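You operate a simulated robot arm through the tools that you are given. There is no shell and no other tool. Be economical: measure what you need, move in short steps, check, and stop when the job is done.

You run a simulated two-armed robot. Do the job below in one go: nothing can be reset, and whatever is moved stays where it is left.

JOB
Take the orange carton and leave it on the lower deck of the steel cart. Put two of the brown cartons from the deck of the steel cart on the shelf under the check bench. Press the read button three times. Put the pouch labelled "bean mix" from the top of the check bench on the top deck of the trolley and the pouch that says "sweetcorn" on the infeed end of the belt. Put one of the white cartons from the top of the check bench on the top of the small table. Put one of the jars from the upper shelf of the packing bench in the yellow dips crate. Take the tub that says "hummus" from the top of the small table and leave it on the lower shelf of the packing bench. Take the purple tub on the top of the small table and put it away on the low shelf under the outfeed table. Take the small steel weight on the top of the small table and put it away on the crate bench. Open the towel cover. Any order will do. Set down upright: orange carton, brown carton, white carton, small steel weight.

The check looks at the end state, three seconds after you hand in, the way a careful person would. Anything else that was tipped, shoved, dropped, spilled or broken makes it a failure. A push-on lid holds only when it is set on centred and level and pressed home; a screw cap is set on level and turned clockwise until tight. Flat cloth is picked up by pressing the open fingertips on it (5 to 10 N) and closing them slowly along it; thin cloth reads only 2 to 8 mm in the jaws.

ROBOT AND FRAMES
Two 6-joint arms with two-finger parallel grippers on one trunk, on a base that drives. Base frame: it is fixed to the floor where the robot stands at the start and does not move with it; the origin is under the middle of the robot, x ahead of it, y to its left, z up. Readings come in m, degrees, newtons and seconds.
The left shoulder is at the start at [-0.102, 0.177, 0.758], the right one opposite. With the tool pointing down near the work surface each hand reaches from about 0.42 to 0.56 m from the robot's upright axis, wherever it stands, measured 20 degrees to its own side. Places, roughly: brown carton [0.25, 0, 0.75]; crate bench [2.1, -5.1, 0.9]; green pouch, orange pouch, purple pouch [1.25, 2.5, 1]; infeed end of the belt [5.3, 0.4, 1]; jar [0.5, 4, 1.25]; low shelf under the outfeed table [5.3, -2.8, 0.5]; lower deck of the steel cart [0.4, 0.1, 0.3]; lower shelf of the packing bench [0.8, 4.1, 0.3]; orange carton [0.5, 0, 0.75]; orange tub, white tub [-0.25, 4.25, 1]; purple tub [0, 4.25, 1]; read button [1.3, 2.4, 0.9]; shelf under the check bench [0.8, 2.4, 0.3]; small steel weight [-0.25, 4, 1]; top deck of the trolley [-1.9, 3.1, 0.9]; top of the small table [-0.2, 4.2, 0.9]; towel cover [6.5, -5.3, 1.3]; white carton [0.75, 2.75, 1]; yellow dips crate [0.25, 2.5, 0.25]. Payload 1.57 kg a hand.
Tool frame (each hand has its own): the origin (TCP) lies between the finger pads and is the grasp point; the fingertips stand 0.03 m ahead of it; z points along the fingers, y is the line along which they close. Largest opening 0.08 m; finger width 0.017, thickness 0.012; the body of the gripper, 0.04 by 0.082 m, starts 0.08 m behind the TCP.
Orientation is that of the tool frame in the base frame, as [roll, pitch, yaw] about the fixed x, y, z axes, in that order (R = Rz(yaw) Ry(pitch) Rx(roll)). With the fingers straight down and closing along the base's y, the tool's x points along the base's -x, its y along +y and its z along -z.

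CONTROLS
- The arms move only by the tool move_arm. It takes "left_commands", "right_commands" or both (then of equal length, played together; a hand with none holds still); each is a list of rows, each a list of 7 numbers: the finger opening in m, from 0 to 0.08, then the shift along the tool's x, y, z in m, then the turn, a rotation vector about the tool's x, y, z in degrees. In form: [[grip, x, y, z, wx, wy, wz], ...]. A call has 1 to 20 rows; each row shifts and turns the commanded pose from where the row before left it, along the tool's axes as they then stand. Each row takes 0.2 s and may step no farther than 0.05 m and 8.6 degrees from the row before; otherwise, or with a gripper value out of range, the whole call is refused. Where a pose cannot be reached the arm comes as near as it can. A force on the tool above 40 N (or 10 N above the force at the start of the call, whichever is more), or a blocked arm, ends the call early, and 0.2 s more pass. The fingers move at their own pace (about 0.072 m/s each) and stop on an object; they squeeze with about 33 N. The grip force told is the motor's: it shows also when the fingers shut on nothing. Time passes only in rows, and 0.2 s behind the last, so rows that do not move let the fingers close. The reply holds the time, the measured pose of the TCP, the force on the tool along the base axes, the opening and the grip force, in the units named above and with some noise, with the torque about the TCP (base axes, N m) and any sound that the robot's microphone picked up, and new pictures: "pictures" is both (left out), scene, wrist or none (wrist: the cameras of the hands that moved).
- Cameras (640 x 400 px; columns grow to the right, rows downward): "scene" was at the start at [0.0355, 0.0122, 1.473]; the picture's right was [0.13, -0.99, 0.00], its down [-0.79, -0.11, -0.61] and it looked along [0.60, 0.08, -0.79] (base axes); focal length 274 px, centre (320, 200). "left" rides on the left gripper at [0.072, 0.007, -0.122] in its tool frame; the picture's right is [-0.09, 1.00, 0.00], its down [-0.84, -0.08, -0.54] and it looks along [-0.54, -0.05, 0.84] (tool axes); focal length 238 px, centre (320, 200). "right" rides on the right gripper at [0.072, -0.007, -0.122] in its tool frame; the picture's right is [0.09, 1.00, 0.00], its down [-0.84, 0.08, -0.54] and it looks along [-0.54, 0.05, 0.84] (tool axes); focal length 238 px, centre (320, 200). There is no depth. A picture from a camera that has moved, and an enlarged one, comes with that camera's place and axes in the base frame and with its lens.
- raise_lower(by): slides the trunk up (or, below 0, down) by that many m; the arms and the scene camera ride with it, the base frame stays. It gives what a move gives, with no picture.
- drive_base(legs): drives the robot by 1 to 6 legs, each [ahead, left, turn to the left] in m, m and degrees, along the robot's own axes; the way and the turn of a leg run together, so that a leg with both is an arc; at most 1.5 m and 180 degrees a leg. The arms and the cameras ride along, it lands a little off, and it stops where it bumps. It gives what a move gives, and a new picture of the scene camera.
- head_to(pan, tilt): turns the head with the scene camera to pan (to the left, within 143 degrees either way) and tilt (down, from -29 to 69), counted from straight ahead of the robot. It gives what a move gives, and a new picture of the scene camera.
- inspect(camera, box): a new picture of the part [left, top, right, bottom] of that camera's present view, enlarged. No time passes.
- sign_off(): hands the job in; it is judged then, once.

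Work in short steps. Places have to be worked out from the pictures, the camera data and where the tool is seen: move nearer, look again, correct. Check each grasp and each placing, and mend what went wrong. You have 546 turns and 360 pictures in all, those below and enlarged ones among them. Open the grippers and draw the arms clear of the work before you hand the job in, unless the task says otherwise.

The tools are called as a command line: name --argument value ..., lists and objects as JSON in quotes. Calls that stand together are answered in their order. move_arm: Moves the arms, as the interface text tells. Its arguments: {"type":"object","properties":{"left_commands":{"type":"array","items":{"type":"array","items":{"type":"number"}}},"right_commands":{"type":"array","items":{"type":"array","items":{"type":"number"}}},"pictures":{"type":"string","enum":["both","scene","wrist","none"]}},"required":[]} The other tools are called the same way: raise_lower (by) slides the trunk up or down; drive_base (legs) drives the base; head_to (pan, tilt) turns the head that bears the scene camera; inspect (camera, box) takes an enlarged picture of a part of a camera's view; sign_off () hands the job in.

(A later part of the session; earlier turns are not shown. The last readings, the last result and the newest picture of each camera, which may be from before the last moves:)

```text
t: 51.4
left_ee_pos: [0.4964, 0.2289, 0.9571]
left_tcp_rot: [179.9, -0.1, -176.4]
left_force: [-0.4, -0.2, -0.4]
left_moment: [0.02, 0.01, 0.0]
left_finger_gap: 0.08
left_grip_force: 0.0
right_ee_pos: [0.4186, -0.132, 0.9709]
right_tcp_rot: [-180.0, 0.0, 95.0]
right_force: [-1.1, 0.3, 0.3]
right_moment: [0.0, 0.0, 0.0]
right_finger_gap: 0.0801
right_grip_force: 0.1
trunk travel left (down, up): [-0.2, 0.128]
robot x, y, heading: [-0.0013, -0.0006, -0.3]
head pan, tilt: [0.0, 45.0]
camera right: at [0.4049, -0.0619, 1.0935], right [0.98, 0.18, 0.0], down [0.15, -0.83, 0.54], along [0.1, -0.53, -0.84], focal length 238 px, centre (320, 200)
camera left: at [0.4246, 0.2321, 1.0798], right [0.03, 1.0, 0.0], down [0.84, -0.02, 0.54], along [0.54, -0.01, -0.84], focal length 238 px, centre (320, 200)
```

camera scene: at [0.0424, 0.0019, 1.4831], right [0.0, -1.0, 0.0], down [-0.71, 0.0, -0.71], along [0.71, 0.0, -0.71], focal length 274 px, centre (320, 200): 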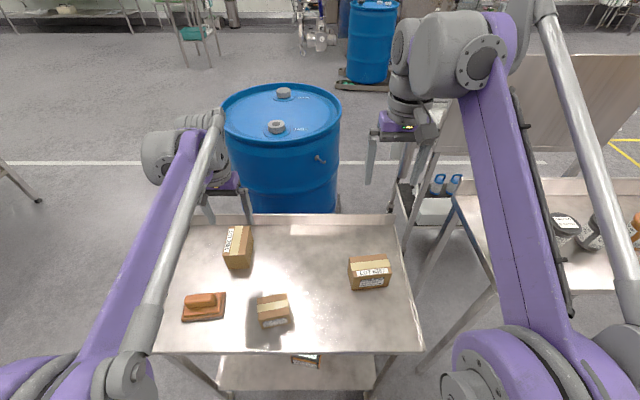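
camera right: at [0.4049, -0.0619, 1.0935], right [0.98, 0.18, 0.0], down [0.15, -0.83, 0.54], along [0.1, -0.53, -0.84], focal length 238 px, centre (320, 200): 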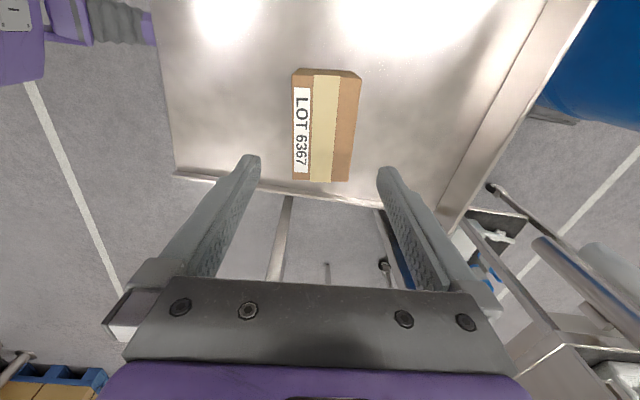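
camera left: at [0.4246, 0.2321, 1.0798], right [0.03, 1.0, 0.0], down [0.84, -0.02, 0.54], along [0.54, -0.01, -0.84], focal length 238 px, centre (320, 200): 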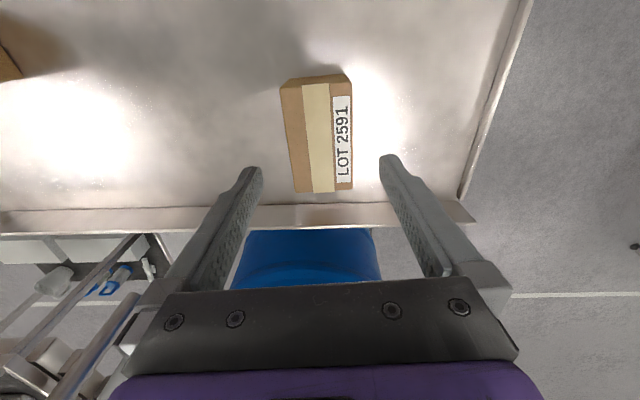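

Both cartons are centred. I lower both hands to about 0.838 and close.

move_arm --left_commands '[[0.08, -0.001, 0.002, 0.03, 0, 0, 0], [0.08, 0, 0, 0.03, 0, 0, 0], [0.08, 0, 0, 0.03, 0, 0, 0], [0.08, 0, 0, 0.029, 0, 0, 0], [0.08, 0, 0, 0, 0, 0, 0], [0.0, 0, 0, 0, 0, 0, 0], [0.0, 0, 0, 0, 0, 0, 0], [0.0, 0, 0, 0, 0, 0, 0], [0.0, 0, 0, 0, 0, 0, 0]]' --right_commands '[[0.08, 0, -0.001, 0.033, 0, 0, -3.4], [0.08, 0, 0, 0.033, 0, 0, 0], [0.08, 0, 0, 0.033, 0, 0, 0], [0.08, 0, 0, 0.034, 0, 0, 0], [0.08, 0, 0, 0, 0, 0, 0], [0.0, 0, 0, 0, 0, 0, 0], [0.0, 0, 0, 0, 0, 0, 0], [0.0, 0, 0, 0, 0, 0, 0], [0.0, 0, 0, 0, 0, 0, 0]]' --pictures "wrist"

```text
t: 53.4
left_ee_pos: [0.4974, 0.2306, 0.8387]
left_tcp_rot: [179.9, 0.0, -176.4]
left_force: [0.6, -0.1, 0.1]
left_moment: [-0.03, -0.03, 0.01]
left_finger_gap: 0.0596
left_grip_force: 33.3
right_ee_pos: [0.4174, -0.1328, 0.8376]
right_tcp_rot: [180.0, 0.0, 98.5]
right_force: [1.0, -0.4, 0.8]
right_moment: [0.01, -0.02, 0.01]
right_finger_gap: 0.0598
right_grip_force: 32.7
trunk travel left (down, up): [-0.2, 0.128]
robot x, y, heading: [0.003, 0.0004, -0.2]
head pan, tilt: [0.0, 45.0]
camera right: at [0.4, -0.0631, 0.9604], right [0.97, 0.24, 0.0], down [0.2, -0.82, 0.54], along [0.13, -0.53, -0.84], focal length 238 px, centre (320, 200)
camera left: at [0.4254, 0.2338, 0.9606], right [0.03, 1.0, 0.0], down [0.84, -0.02, 0.54], along [0.54, -0.01, -0.84], focal length 238 px, centre (320, 200)
```

right: 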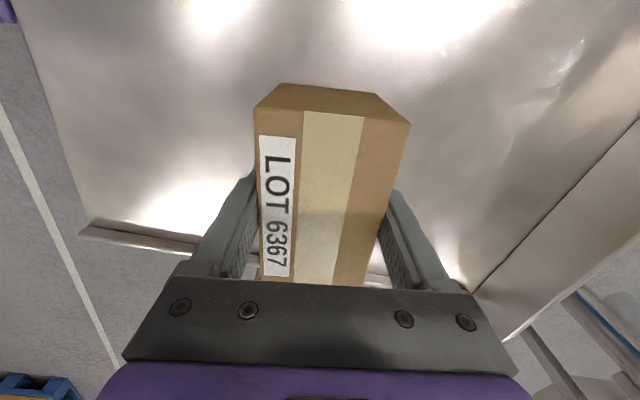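
left: 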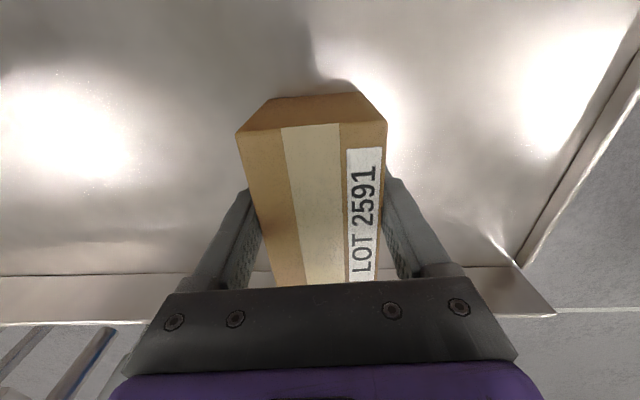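

Both cartons are gripped at 0.06 m. I lift gently, back away and look left toward the check bench.

move_arm --left_commands '[[0.0, 0, 0, -0.005, 0, 0, 0], [0.0, 0, 0, -0.01, 0, 0, 0], [0.0, 0, 0, -0.015, 0, 0, 0], [0.0, 0, 0, -0.02, 0, 0, 0], [0.0, 0, 0, -0.02, 0, 0, 0], [0.0, 0, 0, -0.02, 0, 0, 0], [0.0, 0, 0, -0.015, 0, 0, 0], [0.0, 0, 0, -0.01, 0, 0, 0], [0.0, 0, 0, 0, 0, 0, 0]]' --right_commands '[[0.0, 0, 0, -0.005, 0, 0, 0], [0.0, 0, 0, -0.01, 0, 0, 0], [0.0, 0, 0, -0.015, 0, 0, 0], [0.0, 0, 0, -0.02, 0, 0, 0], [0.0, 0, 0, -0.02, 0, 0, 0], [0.0, 0, 0, -0.02, 0, 0, 0], [0.0, 0, 0, -0.015, 0, 0, 0], [0.0, 0, 0, -0.01, 0, 0, 0], [0.0, 0, 0, 0, 0, 0, 0]]' --pictures "none"

drive_base --legs '[[-0.5, 0, 0]]'

head_to --pan 75 --tilt 18

```text
t: 55.4
left_ee_pos: [0.4972, 0.2322, 0.9542]
left_tcp_rot: [179.9, 0.0, -176.3]
left_force: [0.5, -0.2, -2.8]
left_moment: [-0.03, -0.03, 0.0]
left_finger_gap: 0.0597
left_grip_force: 32.9
right_ee_pos: [0.416, -0.1318, 0.9514]
right_tcp_rot: [-180.0, 0.0, 98.4]
right_force: [-0.6, 0.2, -2.2]
right_moment: [0.01, 0.02, 0.0]
right_finger_gap: 0.0595
right_grip_force: 32.9
trunk travel left (down, up): [-0.2, 0.128]
robot x, y, heading: [-0.0021, -0.0012, 0.1]
head pan, tilt: [0.0, 45.0]
```

```text
t: 58.4
left_ee_pos: [0.0007, 0.2335, 0.9545]
left_tcp_rot: [179.9, 0.1, -175.9]
left_force: [0.9, -0.8, -1.4]
left_moment: [-0.01, 0.0, -0.01]
left_finger_gap: 0.0595
left_grip_force: 32.6
right_ee_pos: [-0.0779, -0.1313, 0.9532]
right_tcp_rot: [179.9, 0.0, 98.9]
right_force: [-0.8, 1.0, -2.0]
right_moment: [-0.02, 0.01, 0.0]
right_finger_gap: 0.0597
right_grip_force: 33.0
trunk travel left (down, up): [-0.2, 0.128]
robot x, y, heading: [-0.4957, -0.0031, 0.1]
head pan, tilt: [0.0, 45.0]
camera scene: at [-0.4531, 0.0016, 1.4831], right [0.0, -1.0, 0.0], down [-0.71, 0.0, -0.71], along [0.71, 0.0, -0.71], focal length 274 px, centre (320, 200)
```

scene: 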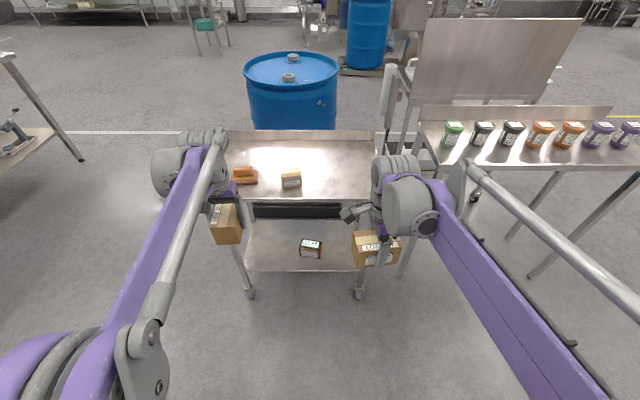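

```text
t: 59.8
left_ee_pos: [0.0002, 0.2343, 0.953]
left_tcp_rot: [-179.9, 0.0, -176.0]
left_force: [0.7, -0.5, -2.0]
left_moment: [-0.01, 0.0, 0.0]
left_finger_gap: 0.0595
left_grip_force: 32.4
right_ee_pos: [-0.0773, -0.1302, 0.9524]
right_tcp_rot: [179.9, 0.0, 98.9]
right_force: [-0.4, -0.2, -2.0]
right_moment: [-0.03, 0.0, 0.01]
right_finger_gap: 0.0597
right_grip_force: 33.1
trunk travel left (down, up): [-0.2, 0.128]
robot x, y, heading: [-0.4945, -0.003, 0.3]
head pan, tilt: [75.0, 18.0]
camera scene: at [-0.5103, 0.0914, 1.525], right [0.97, -0.26, 0.0], down [-0.08, -0.3, -0.95], along [0.24, 0.92, -0.31], focal length 274 px, centre (320, 200)
```

scene: 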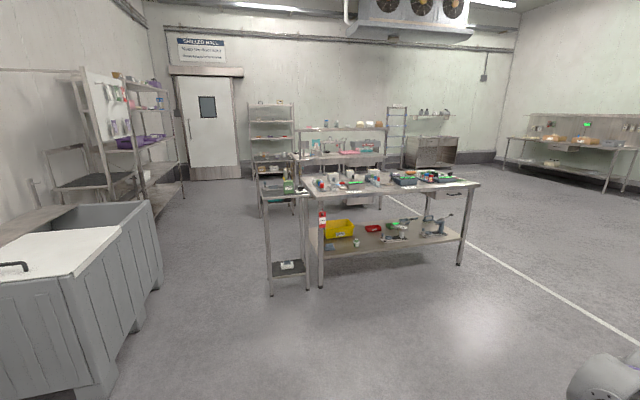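

The check bench front edge is at about y = 2.13, spanning x from 0.02 to 1.55. I turn and drive to a spot before it for a closer look.

drive_base --legs '[[0, 0, 90], [1.1, 0, 0], [0, -1.2, 0]]'

head_to --pan 0 --tilt 35

```text
t: 79.8
left_ee_pos: [0.4571, 1.614, 0.9539]
left_tcp_rot: [-180.0, 0.0, -84.9]
left_force: [-1.5, 0.2, -1.9]
left_moment: [-0.01, 0.01, 0.01]
left_finger_gap: 0.0597
left_grip_force: 33.0
right_ee_pos: [0.823, 1.5423, 0.9517]
right_tcp_rot: [180.0, -0.1, -170.0]
right_force: [0.2, 0.2, -2.0]
right_moment: [0.0, -0.01, -0.01]
right_finger_gap: 0.0596
right_grip_force: 33.0
trunk travel left (down, up): [-0.2, 0.128]
robot x, y, heading: [0.7022, 1.1238, 91.3]
head pan, tilt: [75.0, 18.0]
camera scene: at [0.6115, 1.1085, 1.525], right [0.24, 0.97, 0.0], down [0.3, -0.07, -0.95], along [-0.92, 0.23, -0.31], focal length 274 px, centre (320, 200)
```

scene: 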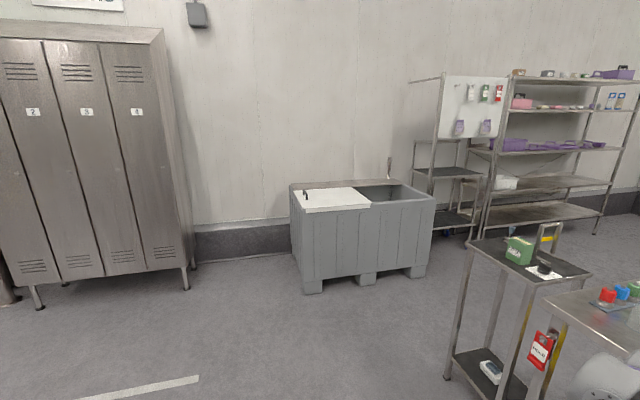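

```text
t: 81.3
left_ee_pos: [0.4576, 1.6134, 0.9538]
left_tcp_rot: [180.0, 0.0, -84.9]
left_force: [-0.8, -0.5, -2.1]
left_moment: [-0.01, -0.02, 0.01]
left_finger_gap: 0.0597
left_grip_force: 33.1
right_ee_pos: [0.8239, 1.5433, 0.952]
right_tcp_rot: [-180.0, 0.0, -170.2]
right_force: [0.4, 0.7, -2.0]
right_moment: [-0.01, 0.01, -0.01]
right_finger_gap: 0.0595
right_grip_force: 33.1
trunk travel left (down, up): [-0.2, 0.128]
robot x, y, heading: [0.6975, 1.1231, 91.4]
head pan, tilt: [0.0, 35.0]
camera scene: at [0.7001, 1.1744, 1.4979], right [1.0, 0.02, 0.0], down [0.01, -0.57, -0.82], along [-0.02, 0.82, -0.57], focal length 274 px, centre (320, 200)
```

scene: 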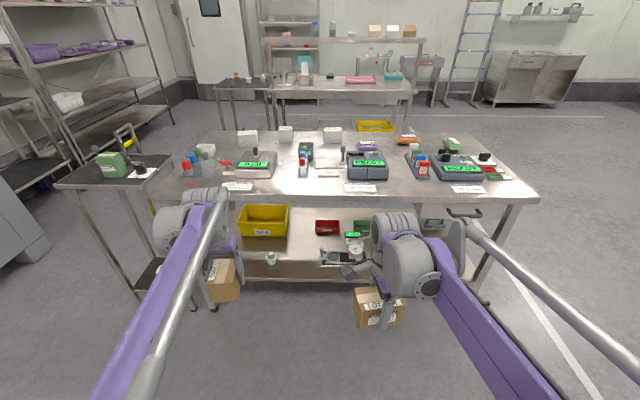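

I enlarge the bench top and the lower shelf.

inspect --camera "scene" --box '[150, 110, 350, 210]'

inspect --camera "scene" --box '[330, 110, 530, 210]'

inspect --camera "scene" --box '[220, 190, 480, 300]'

```text
3.20 times, centred on (250, 160) of scene
camera zoom: at [0.7001, 1.1744, 1.4979], right [1.0, 0.02, 0.0], down [0.01, -0.57, -0.82], along [-0.02, 0.82, -0.57], focal length 876 px, centre (544, 328)
```

zoom: 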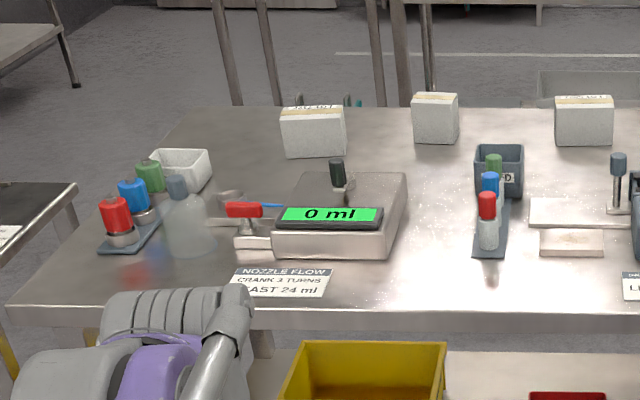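

```text
3.20 times, centred on (430, 160) of scene
camera zoom: at [0.7001, 1.1744, 1.4979], right [1.0, 0.02, 0.0], down [0.01, -0.57, -0.82], along [-0.02, 0.82, -0.57], focal length 876 px, centre (-32, 328)
```

zoom: 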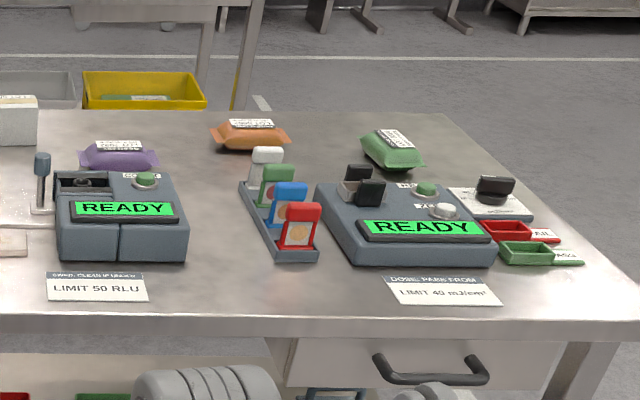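

```text
2.46 times, centred on (350, 245) of scene
camera zoom: at [0.7001, 1.1744, 1.4979], right [1.0, 0.02, 0.0], down [0.01, -0.57, -0.82], along [-0.02, 0.82, -0.57], focal length 674 px, centre (246, 89)
```

zoom: 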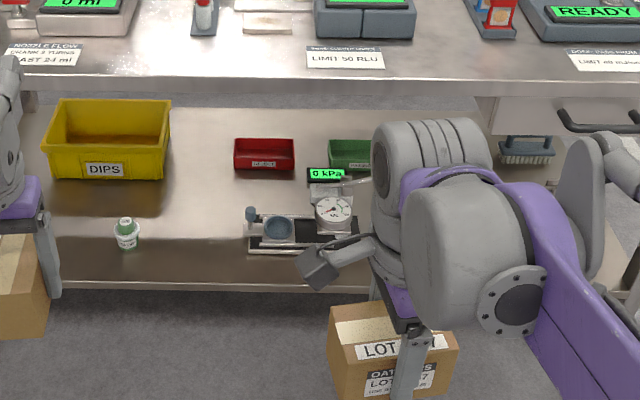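

The free spot on the shelf is around x 0.44 to 0.66, y 2.15 to 2.45. I lower the trunk and look at the right part of the shelf too.

raise_lower --by -0.2

drive_base --legs '[[0, 0.25, -1.4]]'

```text
t: 83.5
left_ee_pos: [0.4567, 1.6144, 0.7539]
left_tcp_rot: [180.0, 0.0, -85.0]
left_force: [0.4, 0.1, -1.6]
left_moment: [0.0, 0.0, -0.01]
left_finger_gap: 0.0596
left_grip_force: 33.2
right_ee_pos: [0.8231, 1.5423, 0.7531]
right_tcp_rot: [180.0, 0.0, -170.1]
right_force: [-0.5, 0.3, -1.9]
right_moment: [-0.03, -0.01, 0.01]
right_finger_gap: 0.0597
right_grip_force: 33.1
trunk travel left (down, up): [0.0, 0.328]
robot x, y, heading: [0.6979, 1.1218, 91.3]
head pan, tilt: [0.0, 35.0]
```

```text
t: 86.3
left_ee_pos: [0.2163, 1.6174, 0.753]
left_tcp_rot: [180.0, 0.0, -86.1]
left_force: [-0.6, 0.8, -1.9]
left_moment: [-0.03, 0.0, -0.02]
left_finger_gap: 0.0597
left_grip_force: 33.3
right_ee_pos: [0.5811, 1.5387, 0.7524]
right_tcp_rot: [179.9, -0.1, -171.4]
right_force: [-0.4, -0.3, -2.9]
right_moment: [0.01, 0.01, 0.02]
right_finger_gap: 0.0599
right_grip_force: 33.0
trunk travel left (down, up): [0.0, 0.328]
robot x, y, heading: [0.4497, 1.1215, 90.2]
head pan, tilt: [0.0, 35.0]
camera scene: at [0.4495, 1.2195, 1.2966], right [1.0, 0.0, 0.0], down [0.0, -0.57, -0.82], along [0.0, 0.82, -0.57], focal length 274 px, centre (320, 200)
```

scene: 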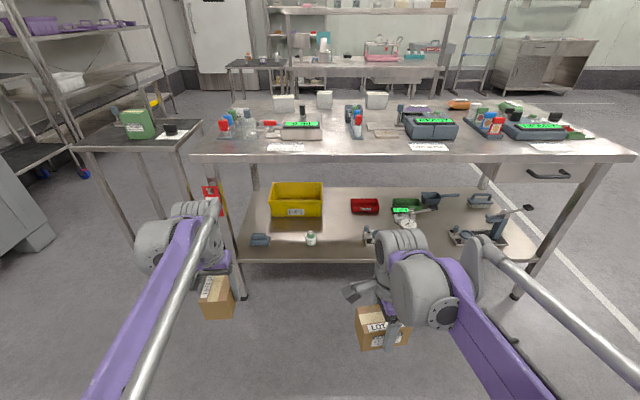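

There is room between the pot (x about 0.40) and the instrument (x about 0.68). I swing the right hand out to the side and lower the left hand to shelf level here in the open.

move_arm --left_commands '[[0.0, 0, 0, 0.02, 0, 0, 0], [0.0, 0, 0, 0.035, 0, 0, 0], [0.0, 0, 0, 0.04, 0, 0, 0], [0.0, 0, 0, 0.04, 0, 0, 0], [0.0, 0, 0, 0.04, 0, 0, 0], [0.0, 0, 0, 0.04, 0, 0, 0], [0.0, 0, 0, 0.04, 0, 0, 0], [0.0, 0, 0, 0.025, 0, 0, 0], [0.0, 0, 0, 0.01, 0, 0, 0], [0.0, 0, 0, 0.0, 0, 0, 0]]' --right_commands '[[0.0, -0.02, -0.02, 0, 0, 0, 0], [0.0, -0.03, -0.03, 0, 0, 0, 0], [0.0, -0.03, -0.03, 0, 0, 0, 0], [0.0, -0.03, -0.03, 0, 0, 0, 0], [0.0, -0.03, -0.03, 0, 0, 0, 0], [0.0, -0.03, -0.03, 0, 0, 0, 0], [0.0, -0.03, -0.03, 0, 0, 0, 0], [0.0, -0.025, -0.025, 0, 0, 0, 0], [0.0, -0.01, -0.01, 0, 0, 0, 0], [0.0, 0, 0, 0, 0, 0, 0]]' --pictures "none"

drive_base --legs '[[0, -0.29, 0], [0.5, 0, 0]]'

```text
t: 88.5
left_ee_pos: [0.2176, 1.6177, 0.4649]
left_tcp_rot: [180.0, -0.1, -86.2]
left_force: [-0.3, -0.5, -1.6]
left_moment: [-0.01, 0.01, 0.02]
left_finger_gap: 0.0598
left_grip_force: 33.3
right_ee_pos: [0.8494, 1.3399, 0.7539]
right_tcp_rot: [180.0, 0.0, -171.3]
right_force: [0.4, 0.1, -2.3]
right_moment: [0.04, 0.03, -0.01]
right_finger_gap: 0.0596
right_grip_force: 32.7
trunk travel left (down, up): [0.0, 0.328]
robot x, y, heading: [0.4504, 1.1192, 89.9]
head pan, tilt: [0.0, 35.0]
```

```text
t: 94.2
left_ee_pos: [0.5129, 2.1183, 0.4639]
left_tcp_rot: [-180.0, 0.0, -86.5]
left_force: [0.1, 0.1, -3.0]
left_moment: [-0.04, -0.01, 0.02]
left_finger_gap: 0.0595
left_grip_force: 32.5
right_ee_pos: [1.1429, 1.8377, 0.7523]
right_tcp_rot: [-180.0, 0.0, -171.6]
right_force: [-0.4, 0.3, -2.4]
right_moment: [-0.03, -0.01, 0.02]
right_finger_gap: 0.0594
right_grip_force: 33.1
trunk travel left (down, up): [0.0, 0.328]
robot x, y, heading: [0.7438, 1.6197, 89.7]
head pan, tilt: [0.0, 35.0]
camera scene: at [0.744, 1.7193, 1.2965], right [1.0, -0.01, 0.0], down [0.0, -0.57, -0.82], along [0.0, 0.82, -0.57], focal length 274 px, centre (320, 200)
```

scene: 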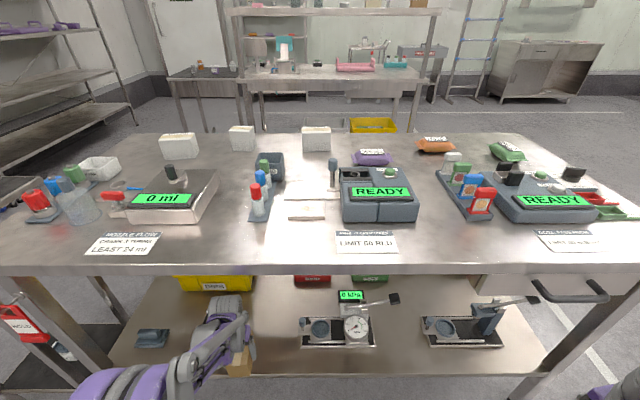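

There is also a free gap between the two instruments, at x about 0.94 to 1.11, for the second carton. I look from the left wrist for the first placing.

move_arm --left_commands '[[0.0, -0.03, 0, 0, 0, 0, 0], [0.0, -0.02, 0, 0, 0, 0, 0], [0.0, 0, 0, 0, 0, 0, 0]]' --pictures "wrist"

```text
t: 95.0
left_ee_pos: [0.5093, 2.1666, 0.4636]
left_tcp_rot: [-180.0, -0.1, -86.5]
left_force: [-0.2, 0.6, -1.5]
left_moment: [-0.05, 0.02, 0.01]
left_finger_gap: 0.0596
left_grip_force: 32.9
right_ee_pos: [1.1427, 1.836, 0.7512]
right_tcp_rot: [180.0, 0.0, -171.7]
right_force: [0.4, -0.3, -2.2]
right_moment: [-0.03, 0.01, 0.04]
right_finger_gap: 0.0598
right_grip_force: 32.8
trunk travel left (down, up): [0.0, 0.328]
robot x, y, heading: [0.7459, 1.618, 89.4]
head pan, tilt: [0.0, 35.0]
camera left: at [0.5082, 2.0959, 0.5863], right [-1.0, 0.03, 0.0], down [0.03, 0.84, 0.54], along [0.02, 0.54, -0.84], focal length 238 px, centre (320, 200)
```

left: 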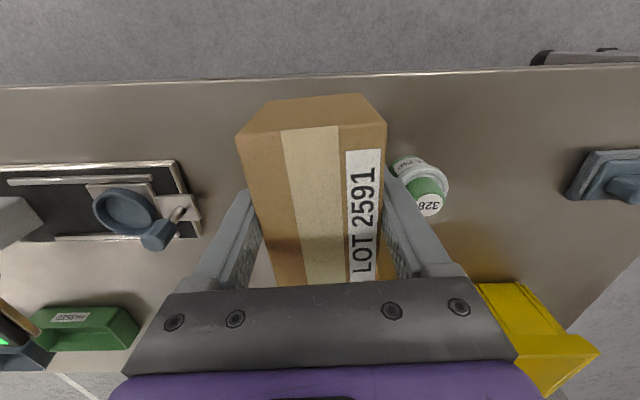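

Positions check out. I move the carton further in, shift a bit away from the pot, and lower part way.

move_arm --left_commands '[[0.0, -0.03, -0.01, 0, 0, 0, 0], [0.0, -0.025, -0.01, 0, 0, 0, 0], [0.0, 0, 0, 0.02, 0, 0, 0], [0.0, 0, 0, 0.02, 0, 0, 0], [0.0, 0, 0, 0.015, 0, 0, 0], [0.0, 0, 0, 0.0, 0, 0, 0]]' --pictures "wrist"

```text
t: 96.4
left_ee_pos: [0.5273, 2.2237, 0.4088]
left_tcp_rot: [-179.9, 0.0, -86.5]
left_force: [0.4, 0.1, -1.3]
left_moment: [-0.06, 0.01, 0.01]
left_finger_gap: 0.0596
left_grip_force: 33.1
right_ee_pos: [1.1437, 1.8362, 0.7522]
right_tcp_rot: [-180.0, -0.1, -171.7]
right_force: [0.4, -0.6, -2.3]
right_moment: [0.0, 0.01, 0.02]
right_finger_gap: 0.0601
right_grip_force: 32.5
trunk travel left (down, up): [0.0, 0.328]
robot x, y, heading: [0.7462, 1.6217, 89.6]
head pan, tilt: [0.0, 35.0]
camera left: at [0.5242, 2.1516, 0.5309], right [-1.0, 0.03, 0.0], down [0.03, 0.84, 0.54], along [0.02, 0.54, -0.84], focal length 238 px, centre (320, 200)
```

left: 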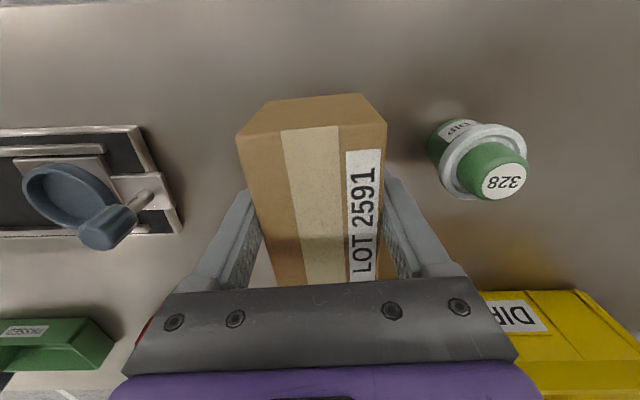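

The shelf now looks to be about 0.295 high. I lower to 0.35, then in fine steps.

move_arm --left_commands '[[0.0, 0, 0, 0.02, 0, 0, 0], [0.0, 0, 0, 0.02, 0, 0, 0], [0.0, 0, 0, 0.015, 0, 0, 0], [0.0, 0, 0, 0.0, 0, 0, 0]]' --pictures "none"

move_arm --left_commands '[[0.0, 0, 0, 0.004, 0, 0, 0], [0.0, 0, 0, 0.004, 0, 0, 0], [0.0, 0, 0, 0.0, 0, 0, 0]]' --pictures "none"

```text
t: 97.4
left_ee_pos: [0.5257, 2.2243, 0.357]
left_tcp_rot: [179.9, 0.3, -86.4]
left_force: [-1.0, 4.0, 39.6]
left_moment: [0.0, -0.31, -0.01]
left_finger_gap: 0.0592
left_grip_force: 32.9
right_ee_pos: [1.143, 1.8352, 0.7523]
right_tcp_rot: [179.9, 0.0, -171.7]
right_force: [-0.7, -0.8, -2.2]
right_moment: [-0.07, -0.03, 0.03]
right_finger_gap: 0.0597
right_grip_force: 32.6
trunk travel left (down, up): [0.0, 0.328]
robot x, y, heading: [0.7469, 1.6187, 89.6]
head pan, tilt: [0.0, 35.0]
```

```text
t: 97.9
left_ee_pos: [0.526, 2.2236, 0.3529]
left_tcp_rot: [180.0, 0.0, -86.5]
left_force: [1.0, -7.5, 21.2]
left_moment: [1.03, 0.01, -0.04]
left_finger_gap: 0.0596
left_grip_force: 32.2
right_ee_pos: [1.1434, 1.835, 0.7533]
right_tcp_rot: [179.8, 0.0, -171.6]
right_force: [-1.2, -0.3, -1.2]
right_moment: [0.0, 0.01, 0.04]
right_finger_gap: 0.0598
right_grip_force: 33.2
trunk travel left (down, up): [0.0, 0.328]
robot x, y, heading: [0.7443, 1.6198, 89.9]
head pan, tilt: [0.0, 35.0]
stopped in row 2 (left hand): the force on the tool passed its limit at 55 N (the readings are from after the stop); the commanded pose is now the measured one
```

Contact was at about 0.36, so the shelf is at about 0.32. I ease off, release, rise and look.

move_arm --left_commands '[[0.0, 0, 0, -0.002, 0, 0, 0], [0.08, 0, 0, 0, 0, 0, 0], [0.08, 0, 0, 0, 0, 0, 0], [0.08, 0, 0, -0.02, 0, 0, 0], [0.08, 0, 0, -0.03, 0, 0, 0], [0.08, 0, 0, -0.03, 0, 0, 0], [0.08, 0, 0, -0.03, 0, 0, 0]]' --pictures "wrist"

```text
t: 99.5
left_ee_pos: [0.5256, 2.224, 0.4628]
left_tcp_rot: [-179.8, -0.1, -86.5]
left_force: [-0.3, -0.5, -0.5]
left_moment: [-0.03, -0.02, 0.01]
left_finger_gap: 0.0802
left_grip_force: 0.0
right_ee_pos: [1.144, 1.8369, 0.7516]
right_tcp_rot: [-180.0, 0.1, -171.8]
right_force: [-0.5, 0.5, -2.6]
right_moment: [-0.01, -0.01, 0.0]
right_finger_gap: 0.0596
right_grip_force: 32.5
trunk travel left (down, up): [0.0, 0.328]
robot x, y, heading: [0.745, 1.6204, 89.7]
head pan, tilt: [0.0, 35.0]
camera left: at [0.5242, 2.1515, 0.5849], right [-1.0, 0.03, 0.0], down [0.03, 0.84, 0.54], along [0.02, 0.54, -0.84], focal length 238 px, centre (320, 200)
```

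left: 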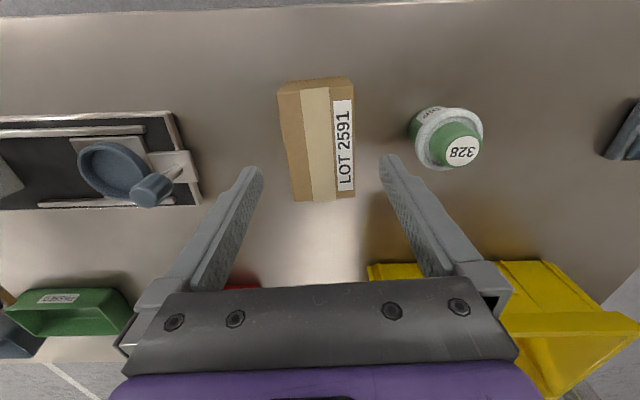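

That carton is placed well. Next, the right hand turns and lowers in the open area beside the robot.

move_arm --right_commands '[[0.0, 0, 0, 0.02, 0, 0, -8.17], [0.0, 0, 0, 0.029, 0, 0, -8.17], [0.0, 0, 0, 0.029, 0, 0, -8.17], [0.0, 0, 0, 0.029, 0, 0, -8.17], [0.0, 0, 0, 0.029, 0, 0, -8.17], [0.0, 0, 0, 0.029, 0, 0, -8.17], [0.0, 0, 0, 0.029, 0, 0, -8.17], [0.0, 0, 0, 0.029, 0, 0, -8.17], [0.0, 0, 0, 0.029, 0, 0, -8.17], [0.0, 0, 0, 0.02, 0, 0, -8.17], [0.0, 0, 0, 0.0, 0, 0, 0]]' --pictures "scene"

```text
t: 101.9
left_ee_pos: [0.5261, 2.2227, 0.462]
left_tcp_rot: [180.0, 0.0, -86.5]
left_force: [0.2, 0.6, -0.5]
left_moment: [-0.01, 0.0, -0.01]
left_finger_gap: 0.08
left_grip_force: 0.0
right_ee_pos: [1.1418, 1.8377, 0.48]
right_tcp_rot: [179.9, 0.0, -89.9]
right_force: [-0.2, 0.2, -1.3]
right_moment: [-0.02, 0.0, 0.01]
right_finger_gap: 0.0597
right_grip_force: 32.8
trunk travel left (down, up): [0.0, 0.328]
robot x, y, heading: [0.7449, 1.6166, 89.8]
head pan, tilt: [0.0, 35.0]
camera scene: at [0.744, 1.7189, 1.2966], right [1.0, -0.01, 0.0], down [0.0, -0.57, -0.82], along [0.0, 0.82, -0.57], focal length 274 px, centre (320, 200)
```

scene: 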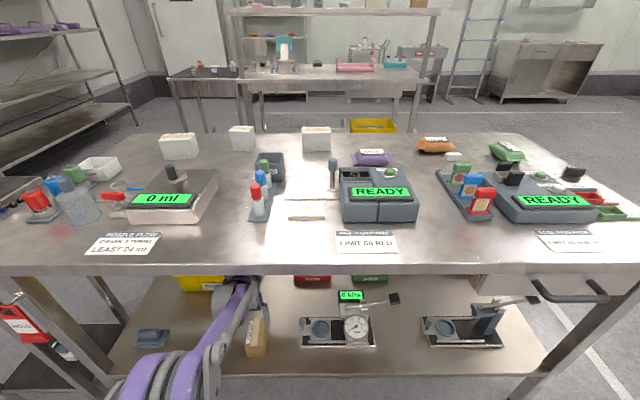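

Carton 2591 is visible and standing well. I bring the right hand toward the gap and look.

move_arm --right_commands '[[0.0, -0.035, 0.018, 0, 0, 0, 0], [0.0, -0.035, 0.018, 0, 0, 0, 0], [0.0, -0.035, 0.018, 0, 0, 0, 0], [0.0, -0.035, 0.018, 0, 0, 0, 0], [0.0, -0.035, 0.018, 0, 0, 0, 0], [0.0, -0.035, 0.018, 0, 0, 0, 0], [0.0, 0, 0, 0.0, 0, 0, 0]]' --pictures "wrist"

```text
t: 103.5
left_ee_pos: [0.526, 2.2224, 0.4624]
left_tcp_rot: [-179.9, 0.0, -86.5]
left_force: [-0.4, -0.6, 0.0]
left_moment: [0.0, 0.02, -0.01]
left_finger_gap: 0.08
left_grip_force: 0.0
right_ee_pos: [1.0365, 2.0466, 0.4801]
right_tcp_rot: [-179.9, 0.0, -89.9]
right_force: [0.3, -0.1, -2.0]
right_moment: [-0.03, 0.0, 0.01]
right_finger_gap: 0.0597
right_grip_force: 32.7
trunk travel left (down, up): [0.0, 0.328]
robot x, y, heading: [0.7395, 1.6167, 89.6]
head pan, tilt: [0.0, 35.0]
camera right: at [1.0427, 1.9745, 0.6032], right [-1.0, -0.09, 0.0], down [-0.08, 0.84, 0.54], along [-0.05, 0.54, -0.84], focal length 238 px, centre (320, 200)
```

right: 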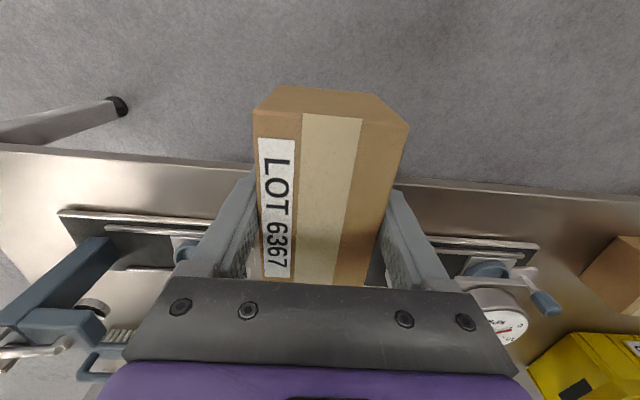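

The gap centre is about x = 1.035 and the hand is aligned with it. I advance to y = 2.19 and lower to just above contact.

move_arm --right_commands '[[0.0, -0.036, 0, 0, 0, 0, 0], [0.0, -0.036, 0, 0, 0, 0, 0], [0.0, -0.036, 0, 0, 0, 0, 0], [0.0, -0.036, 0, 0, 0, 0, 0], [0.0, 0, 0, 0.02, 0, 0, 0], [0.0, 0, 0, 0.02, 0, 0, 0], [0.0, 0, 0, 0.02, 0, 0, 0], [0.0, 0, 0, 0.01, 0, 0, 0], [0.0, 0, 0, 0.0, 0, 0, 0]]' --pictures "both"

```text
t: 105.5
left_ee_pos: [0.526, 2.2232, 0.4621]
left_tcp_rot: [180.0, 0.0, -86.4]
left_force: [0.6, 0.2, 0.5]
left_moment: [0.03, 0.01, -0.01]
left_finger_gap: 0.08
left_grip_force: 0.1
right_ee_pos: [1.0357, 2.1921, 0.4091]
right_tcp_rot: [-180.0, 0.0, -89.9]
right_force: [-0.1, -0.3, -2.3]
right_moment: [0.0, 0.02, 0.01]
right_finger_gap: 0.0596
right_grip_force: 32.3
trunk travel left (down, up): [0.0, 0.328]
robot x, y, heading: [0.7411, 1.6196, 89.7]
head pan, tilt: [0.0, 35.0]
camera scene: at [0.744, 1.719, 1.2966], right [1.0, -0.01, 0.0], down [0.0, -0.57, -0.82], along [0.0, 0.82, -0.57], focal length 274 px, centre (320, 200)
camera right: at [1.0423, 2.1188, 0.5326], right [-1.0, -0.09, 0.0], down [-0.08, 0.84, 0.54], along [-0.05, 0.54, -0.84], focal length 238 px, centre (320, 200)
```

scene: 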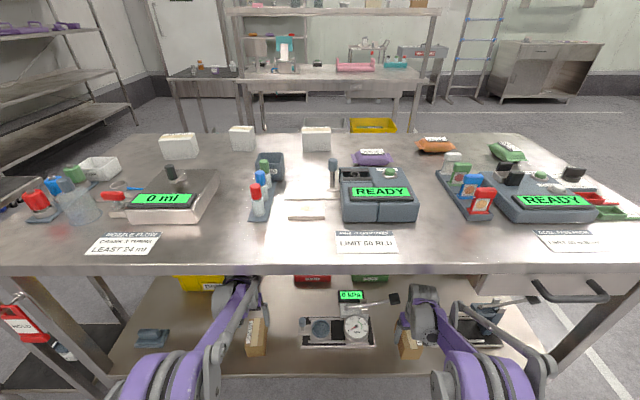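
right: 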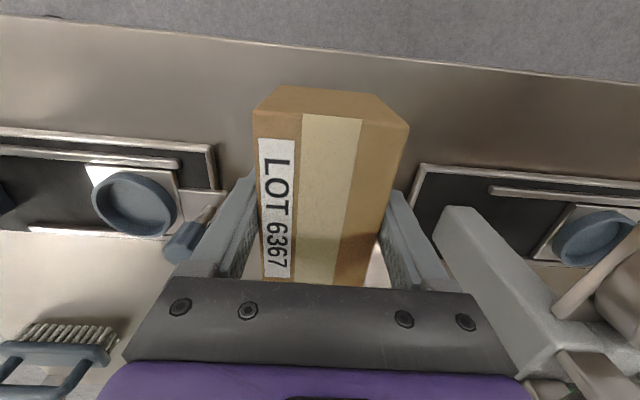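

Clearances to both instruments are about 3 cm. I lower to near contact.

move_arm --right_commands '[[0.0, 0, 0, 0.015, 0, 0, 0], [0.0, 0, 0, 0.015, 0, 0, 0], [0.0, 0, 0, 0.01, 0, 0, 0], [0.0, 0, 0, 0.004, 0, 0, 0], [0.0, 0, 0, 0.0, 0, 0, 0]]' --pictures "none"

```text
t: 106.7
left_ee_pos: [0.5265, 2.2227, 0.4612]
left_tcp_rot: [179.8, -0.1, -86.5]
left_force: [0.3, 0.2, 0.4]
left_moment: [0.02, 0.04, 0.01]
left_finger_gap: 0.08
left_grip_force: 0.1
right_ee_pos: [1.0359, 2.1914, 0.3666]
right_tcp_rot: [-180.0, 0.0, -90.0]
right_force: [0.6, 0.5, -2.5]
right_moment: [0.01, 0.03, 0.01]
right_finger_gap: 0.0597
right_grip_force: 33.2
trunk travel left (down, up): [0.0, 0.328]
robot x, y, heading: [0.746, 1.6206, 89.6]
head pan, tilt: [0.0, 35.0]
```

move_arm --right_commands '[[0.0, 0, 0, 0.003, 0, 0, 0], [0.0, 0, 0, 0.003, 0, 0, 0], [0.0, 0, 0, 0.0, 0, 0, 0]]' --pictures "none"

```text
t: 107.5
left_ee_pos: [0.5266, 2.2236, 0.4637]
left_tcp_rot: [180.0, -0.1, -86.4]
left_force: [0.5, -0.5, 0.1]
left_moment: [0.03, -0.01, 0.02]
left_finger_gap: 0.0802
left_grip_force: 0.0
right_ee_pos: [1.0351, 2.1916, 0.3612]
right_tcp_rot: [180.0, 0.2, -90.1]
right_force: [-0.3, -0.2, -1.8]
right_moment: [0.01, -0.01, -0.01]
right_finger_gap: 0.0596
right_grip_force: 33.4
trunk travel left (down, up): [0.0, 0.328]
robot x, y, heading: [0.7466, 1.6151, 89.7]
head pan, tilt: [0.0, 35.0]
```

It is just above the shelf. I go 3 mm more, release and rise.

move_arm --right_commands '[[0.0, 0, 0, 0.003, 0, 0, 0], [0.0, 0, 0, 0.0, 0, 0, 0], [0.07, 0, 0, 0, 0, 0, 0], [0.075, 0, 0, 0, 0, 0, 0], [0.075, 0, 0, -0.02, 0, 0, 0], [0.075, 0, 0, -0.03, 0, 0, 0], [0.075, 0, 0, -0.03, 0, 0, 0], [0.075, 0, 0, -0.03, 0, 0, 0]]' --pictures "wrist"

```text
t: 109.3
left_ee_pos: [0.5261, 2.223, 0.463]
left_tcp_rot: [-179.9, 0.0, -86.5]
left_force: [0.2, -0.2, 0.2]
left_moment: [0.04, 0.02, 0.03]
left_finger_gap: 0.0798
left_grip_force: 0.0
right_ee_pos: [1.0339, 2.1916, 0.468]
right_tcp_rot: [-180.0, 0.0, -90.0]
right_force: [-0.3, -0.5, -0.3]
right_moment: [-0.03, 0.01, -0.03]
right_finger_gap: 0.0751
right_grip_force: 0.0
trunk travel left (down, up): [0.0, 0.328]
robot x, y, heading: [0.7456, 1.6149, 89.5]
head pan, tilt: [0.0, 35.0]
camera right: at [1.0416, 2.1183, 0.5906], right [-1.0, -0.09, 0.0], down [-0.08, 0.84, 0.54], along [-0.05, 0.54, -0.84], focal length 238 px, centre (320, 200)
```

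right: 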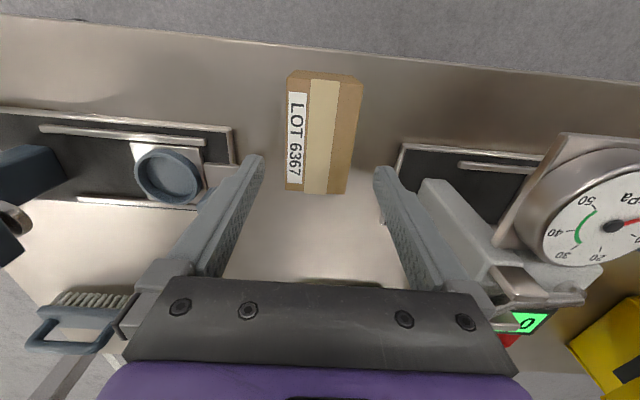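

Both brown cartons are placed upright. I back out straight, then raise the trunk.

drive_base --legs '[[-0.5, 0, 0]]'

raise_lower --by 0.3

```text
t: 112.2
left_ee_pos: [0.5222, 1.7192, 0.462]
left_tcp_rot: [-180.0, 0.0, -86.3]
left_force: [-0.4, 0.8, -0.9]
left_moment: [0.01, 0.01, -0.02]
left_finger_gap: 0.08
left_grip_force: 0.1
right_ee_pos: [1.0306, 1.6894, 0.468]
right_tcp_rot: [180.0, 0.0, -89.7]
right_force: [-0.4, -0.1, 0.7]
right_moment: [0.0, 0.02, -0.03]
right_finger_gap: 0.075
right_grip_force: 0.1
trunk travel left (down, up): [0.0, 0.328]
robot x, y, heading: [0.7403, 1.1176, 90.1]
head pan, tilt: [0.0, 35.0]
camera scene: at [0.7421, 1.2165, 1.2966], right [1.0, 0.0, 0.0], down [0.0, -0.57, -0.82], along [0.0, 0.82, -0.57], focal length 274 px, centre (320, 200)
```

scene: 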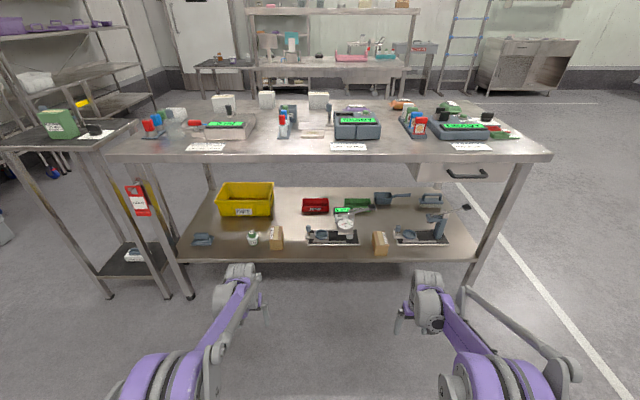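

```text
t: 115.2
left_ee_pos: [0.5213, 1.7194, 0.7622]
left_tcp_rot: [-180.0, -0.1, -86.2]
left_force: [-0.7, 0.2, 0.0]
left_moment: [0.04, 0.0, -0.02]
left_finger_gap: 0.0801
left_grip_force: 0.1
right_ee_pos: [1.03, 1.6892, 0.7669]
right_tcp_rot: [180.0, -0.1, -89.7]
right_force: [-0.2, 0.6, 0.1]
right_moment: [0.01, -0.01, 0.05]
right_finger_gap: 0.0752
right_grip_force: 0.1
trunk travel left (down, up): [-0.3, 0.028]
robot x, y, heading: [0.7402, 1.1157, 89.8]
head pan, tilt: [0.0, 35.0]
```

I raise both hands above the bench level, then move over to the right end.

move_arm --left_commands '[[0.08, 0, 0, -0.048, 0, 0, 0], [0.08, 0, 0, -0.048, 0, 0, 0], [0.08, 0, 0, -0.048, 0, 0, 0], [0.08, 0, 0, -0.048, 0, 0, 0], [0.08, 0, 0, -0.048, 0, 0, 0], [0.08, 0, 0, -0.048, 0, 0, 0], [0.08, 0, 0, -0.048, 0, 0, 0], [0.08, 0, 0, -0.048, 0, 0, 0]]' --right_commands '[[0.0, 0, 0, -0.048, 0, 0, 0], [0.0, 0, 0, -0.048, 0, 0, 0], [0.0, 0, 0, -0.048, 0, 0, 0], [0.0, 0, 0, -0.048, 0, 0, 0], [0.0, 0, 0, -0.048, 0, 0, 0], [0.0, 0, 0, -0.048, 0, 0, 0], [0.0, 0, 0, -0.048, 0, 0, 0], [0.0, 0, 0, -0.048, 0, 0, 0]]' --pictures "none"

drive_base --legs '[[0, -0.4, 0], [0.55, 0, 0]]'

```text
t: 117.0
left_ee_pos: [0.5222, 1.7222, 1.1455]
left_tcp_rot: [-180.0, 0.0, -86.2]
left_force: [-0.1, 0.6, -0.2]
left_moment: [-0.02, -0.03, 0.0]
left_finger_gap: 0.0801
left_grip_force: 0.1
right_ee_pos: [1.03, 1.6888, 1.1505]
right_tcp_rot: [179.9, 0.0, -89.7]
right_force: [0.0, 0.4, -0.1]
right_moment: [-0.01, -0.01, 0.0]
right_finger_gap: 0.0001
right_grip_force: 21.6
trunk travel left (down, up): [-0.3, 0.028]
robot x, y, heading: [0.7394, 1.1161, 90.1]
head pan, tilt: [0.0, 35.0]
```

```text
t: 123.8
left_ee_pos: [0.9264, 2.2656, 1.1452]
left_tcp_rot: [-180.0, 0.0, -86.2]
left_force: [-1.0, 1.0, 0.8]
left_moment: [-0.01, 0.02, -0.03]
left_finger_gap: 0.0802
left_grip_force: 0.2
right_ee_pos: [1.4331, 2.2357, 1.1521]
right_tcp_rot: [180.0, -0.1, -89.6]
right_force: [0.5, 0.1, -0.8]
right_moment: [-0.04, -0.02, -0.01]
right_finger_gap: 0.0
right_grip_force: 21.7
trunk travel left (down, up): [-0.3, 0.028]
robot x, y, heading: [1.1419, 1.6652, 90.0]
head pan, tilt: [0.0, 35.0]
camera scene: at [1.1452, 1.7107, 1.6022], right [1.0, 0.0, 0.0], down [0.0, -0.57, -0.82], along [0.0, 0.82, -0.57], focal length 274 px, centre (320, 200)
```

scene: 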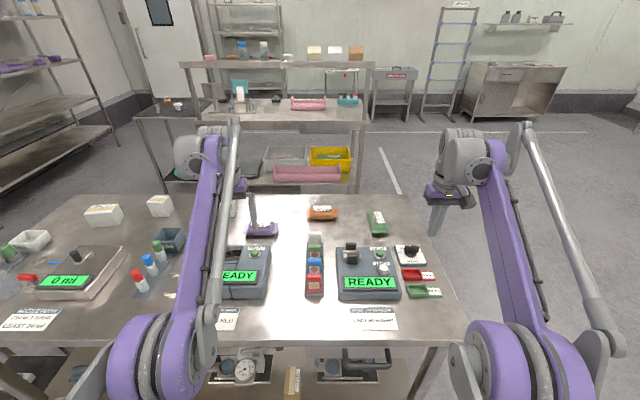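

inspect --camera "scene" --box '[210, 195, 450, 345]'

inspect --camera "scene" --box '[325, 235, 415, 305]'

```text
2.67 times, centred on (330, 270) of scene
camera zoom: at [1.1452, 1.7107, 1.6022], right [1.0, 0.0, 0.0], down [0.0, -0.57, -0.82], along [0.0, 0.82, -0.57], focal length 730 px, centre (293, 13)
```

zoom: 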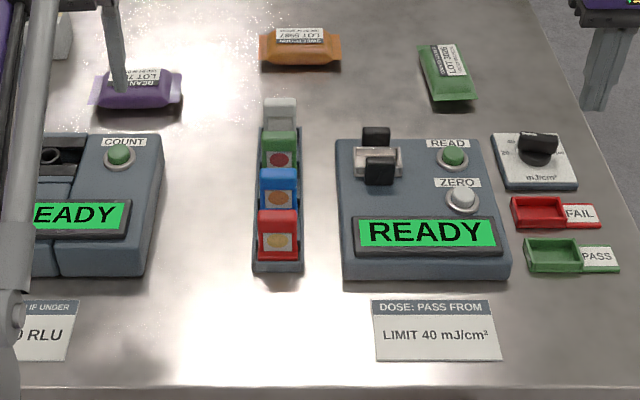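

```text
5.71 times, centred on (370, 270) of scene
camera zoom: at [1.1452, 1.7107, 1.6022], right [1.0, 0.0, 0.0], down [0.0, -0.57, -0.82], along [0.0, 0.82, -0.57], focal length 1564 px, centre (34, -200)
```

zoom: 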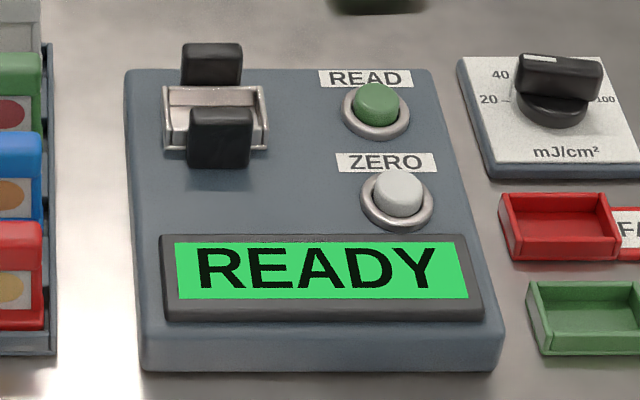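

The READ button is the green one on the dose meter. "Bean mix" is the purple pouch and "sweetcorn" the orange one. I drive 0.12 m forward and bring the closed right hand over the button.

drive_base --legs '[[0.12, 0, 0]]'

move_arm --right_commands '[[0.0, 0, 0.045, 0.02, 0, 0, 0], [0.0, 0, 0.045, 0.03, 0, 0, 0], [0.0, 0, 0, 0.03, 0, 0, 0]]' --pictures "wrist"

```text
t: 125.1
left_ee_pos: [0.9244, 2.3863, 1.1453]
left_tcp_rot: [-180.0, 0.0, -86.1]
left_force: [0.0, -0.3, -1.3]
left_moment: [0.0, 0.02, 0.02]
left_finger_gap: 0.08
left_grip_force: 0.0
right_ee_pos: [1.433, 2.356, 1.1505]
right_tcp_rot: [-180.0, 0.1, -89.8]
right_force: [-0.5, -0.2, -0.5]
right_moment: [0.01, 0.0, 0.04]
right_finger_gap: 0.0
right_grip_force: 20.8
trunk travel left (down, up): [-0.3, 0.028]
robot x, y, heading: [1.1448, 1.7869, 89.9]
head pan, tilt: [0.0, 35.0]
camera scene: at [1.1451, 1.8308, 1.6021], right [1.0, 0.0, 0.0], down [0.0, -0.57, -0.82], along [0.0, 0.82, -0.57], focal length 274 px, centre (320, 200)
```

scene: 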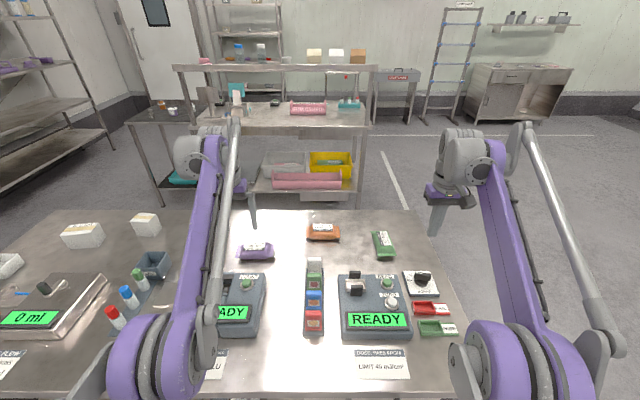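

```text
refused: row 2 steps farther than a row can; nothing moved
```

Triangulation puts the READ button at about (1.346, 2.355, 0.934). I move the right hand there in smaller steps.

move_arm --right_commands '[[0.0, 0, 0.029, 0.02, 0, 0, 0], [0.0, 0, 0.029, 0.02, 0, 0, 0], [0.0, 0, 0.029, 0.02, 0, 0, 0], [0.0, 0, 0, 0.03, 0, 0, 0]]' --pictures "wrist"

```text
t: 126.1
left_ee_pos: [0.9261, 2.3869, 1.1461]
left_tcp_rot: [179.9, 0.0, -86.1]
left_force: [-0.1, -0.7, 0.1]
left_moment: [0.02, 0.01, 0.01]
left_finger_gap: 0.08
left_grip_force: 0.0
right_ee_pos: [1.3461, 2.356, 1.0605]
right_tcp_rot: [180.0, 0.0, -89.7]
right_force: [-0.4, 0.3, 0.1]
right_moment: [0.01, 0.02, -0.01]
right_finger_gap: 0.0
right_grip_force: 21.8
trunk travel left (down, up): [-0.3, 0.028]
robot x, y, heading: [1.1446, 1.7834, 90.0]
head pan, tilt: [0.0, 35.0]
camera right: at [1.3537, 2.2828, 1.1827], right [-1.0, -0.1, 0.0], down [-0.08, 0.84, 0.54], along [-0.05, 0.54, -0.84], focal length 238 px, centre (320, 200)
```

right: 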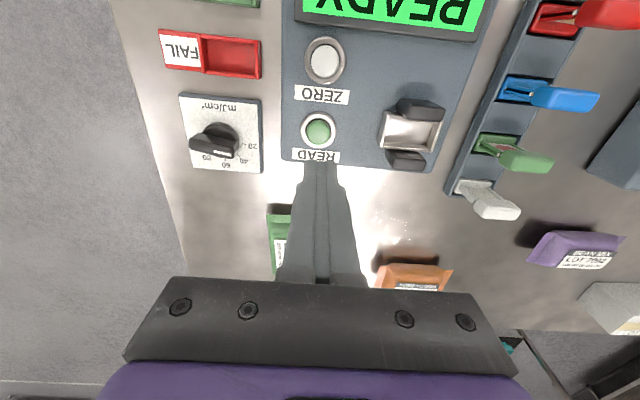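

The fingertip is right over READ. I descend close to it.

move_arm --right_commands '[[0.0, -0.0, 0, 0.03, 0, 0, 0], [0.0, 0, 0, 0.03, 0, 0, 0], [0.0, 0, 0, 0.018, 0, 0, 0], [0.0, 0, 0, 0.0, 0, 0, 0]]' --pictures "wrist"

```text
t: 127.1
left_ee_pos: [0.9248, 2.3869, 1.1458]
left_tcp_rot: [-180.0, -0.1, -86.2]
left_force: [-1.0, 0.3, 0.6]
left_moment: [-0.03, -0.03, 0.0]
left_finger_gap: 0.0801
left_grip_force: 0.0
right_ee_pos: [1.3459, 2.3557, 0.9816]
right_tcp_rot: [180.0, 0.0, -89.7]
right_force: [0.1, 0.4, -0.4]
right_moment: [0.0, 0.0, -0.02]
right_finger_gap: 0.0004
right_grip_force: 21.8
trunk travel left (down, up): [-0.3, 0.028]
robot x, y, heading: [1.1476, 1.7869, 90.0]
head pan, tilt: [0.0, 35.0]
camera right: at [1.3535, 2.2826, 1.1042], right [-1.0, -0.1, 0.0], down [-0.08, 0.84, 0.54], along [-0.05, 0.54, -0.84], focal length 238 px, centre (320, 200)
```

right: 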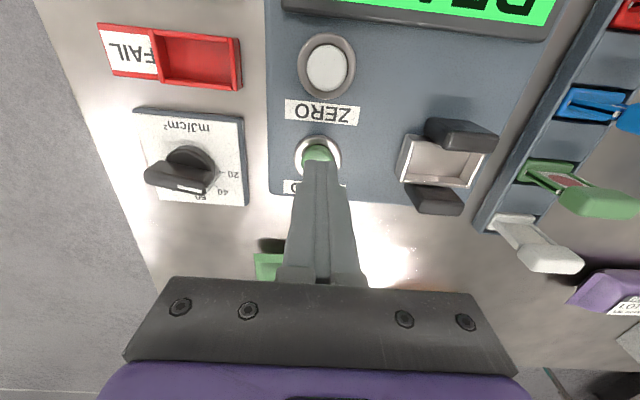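

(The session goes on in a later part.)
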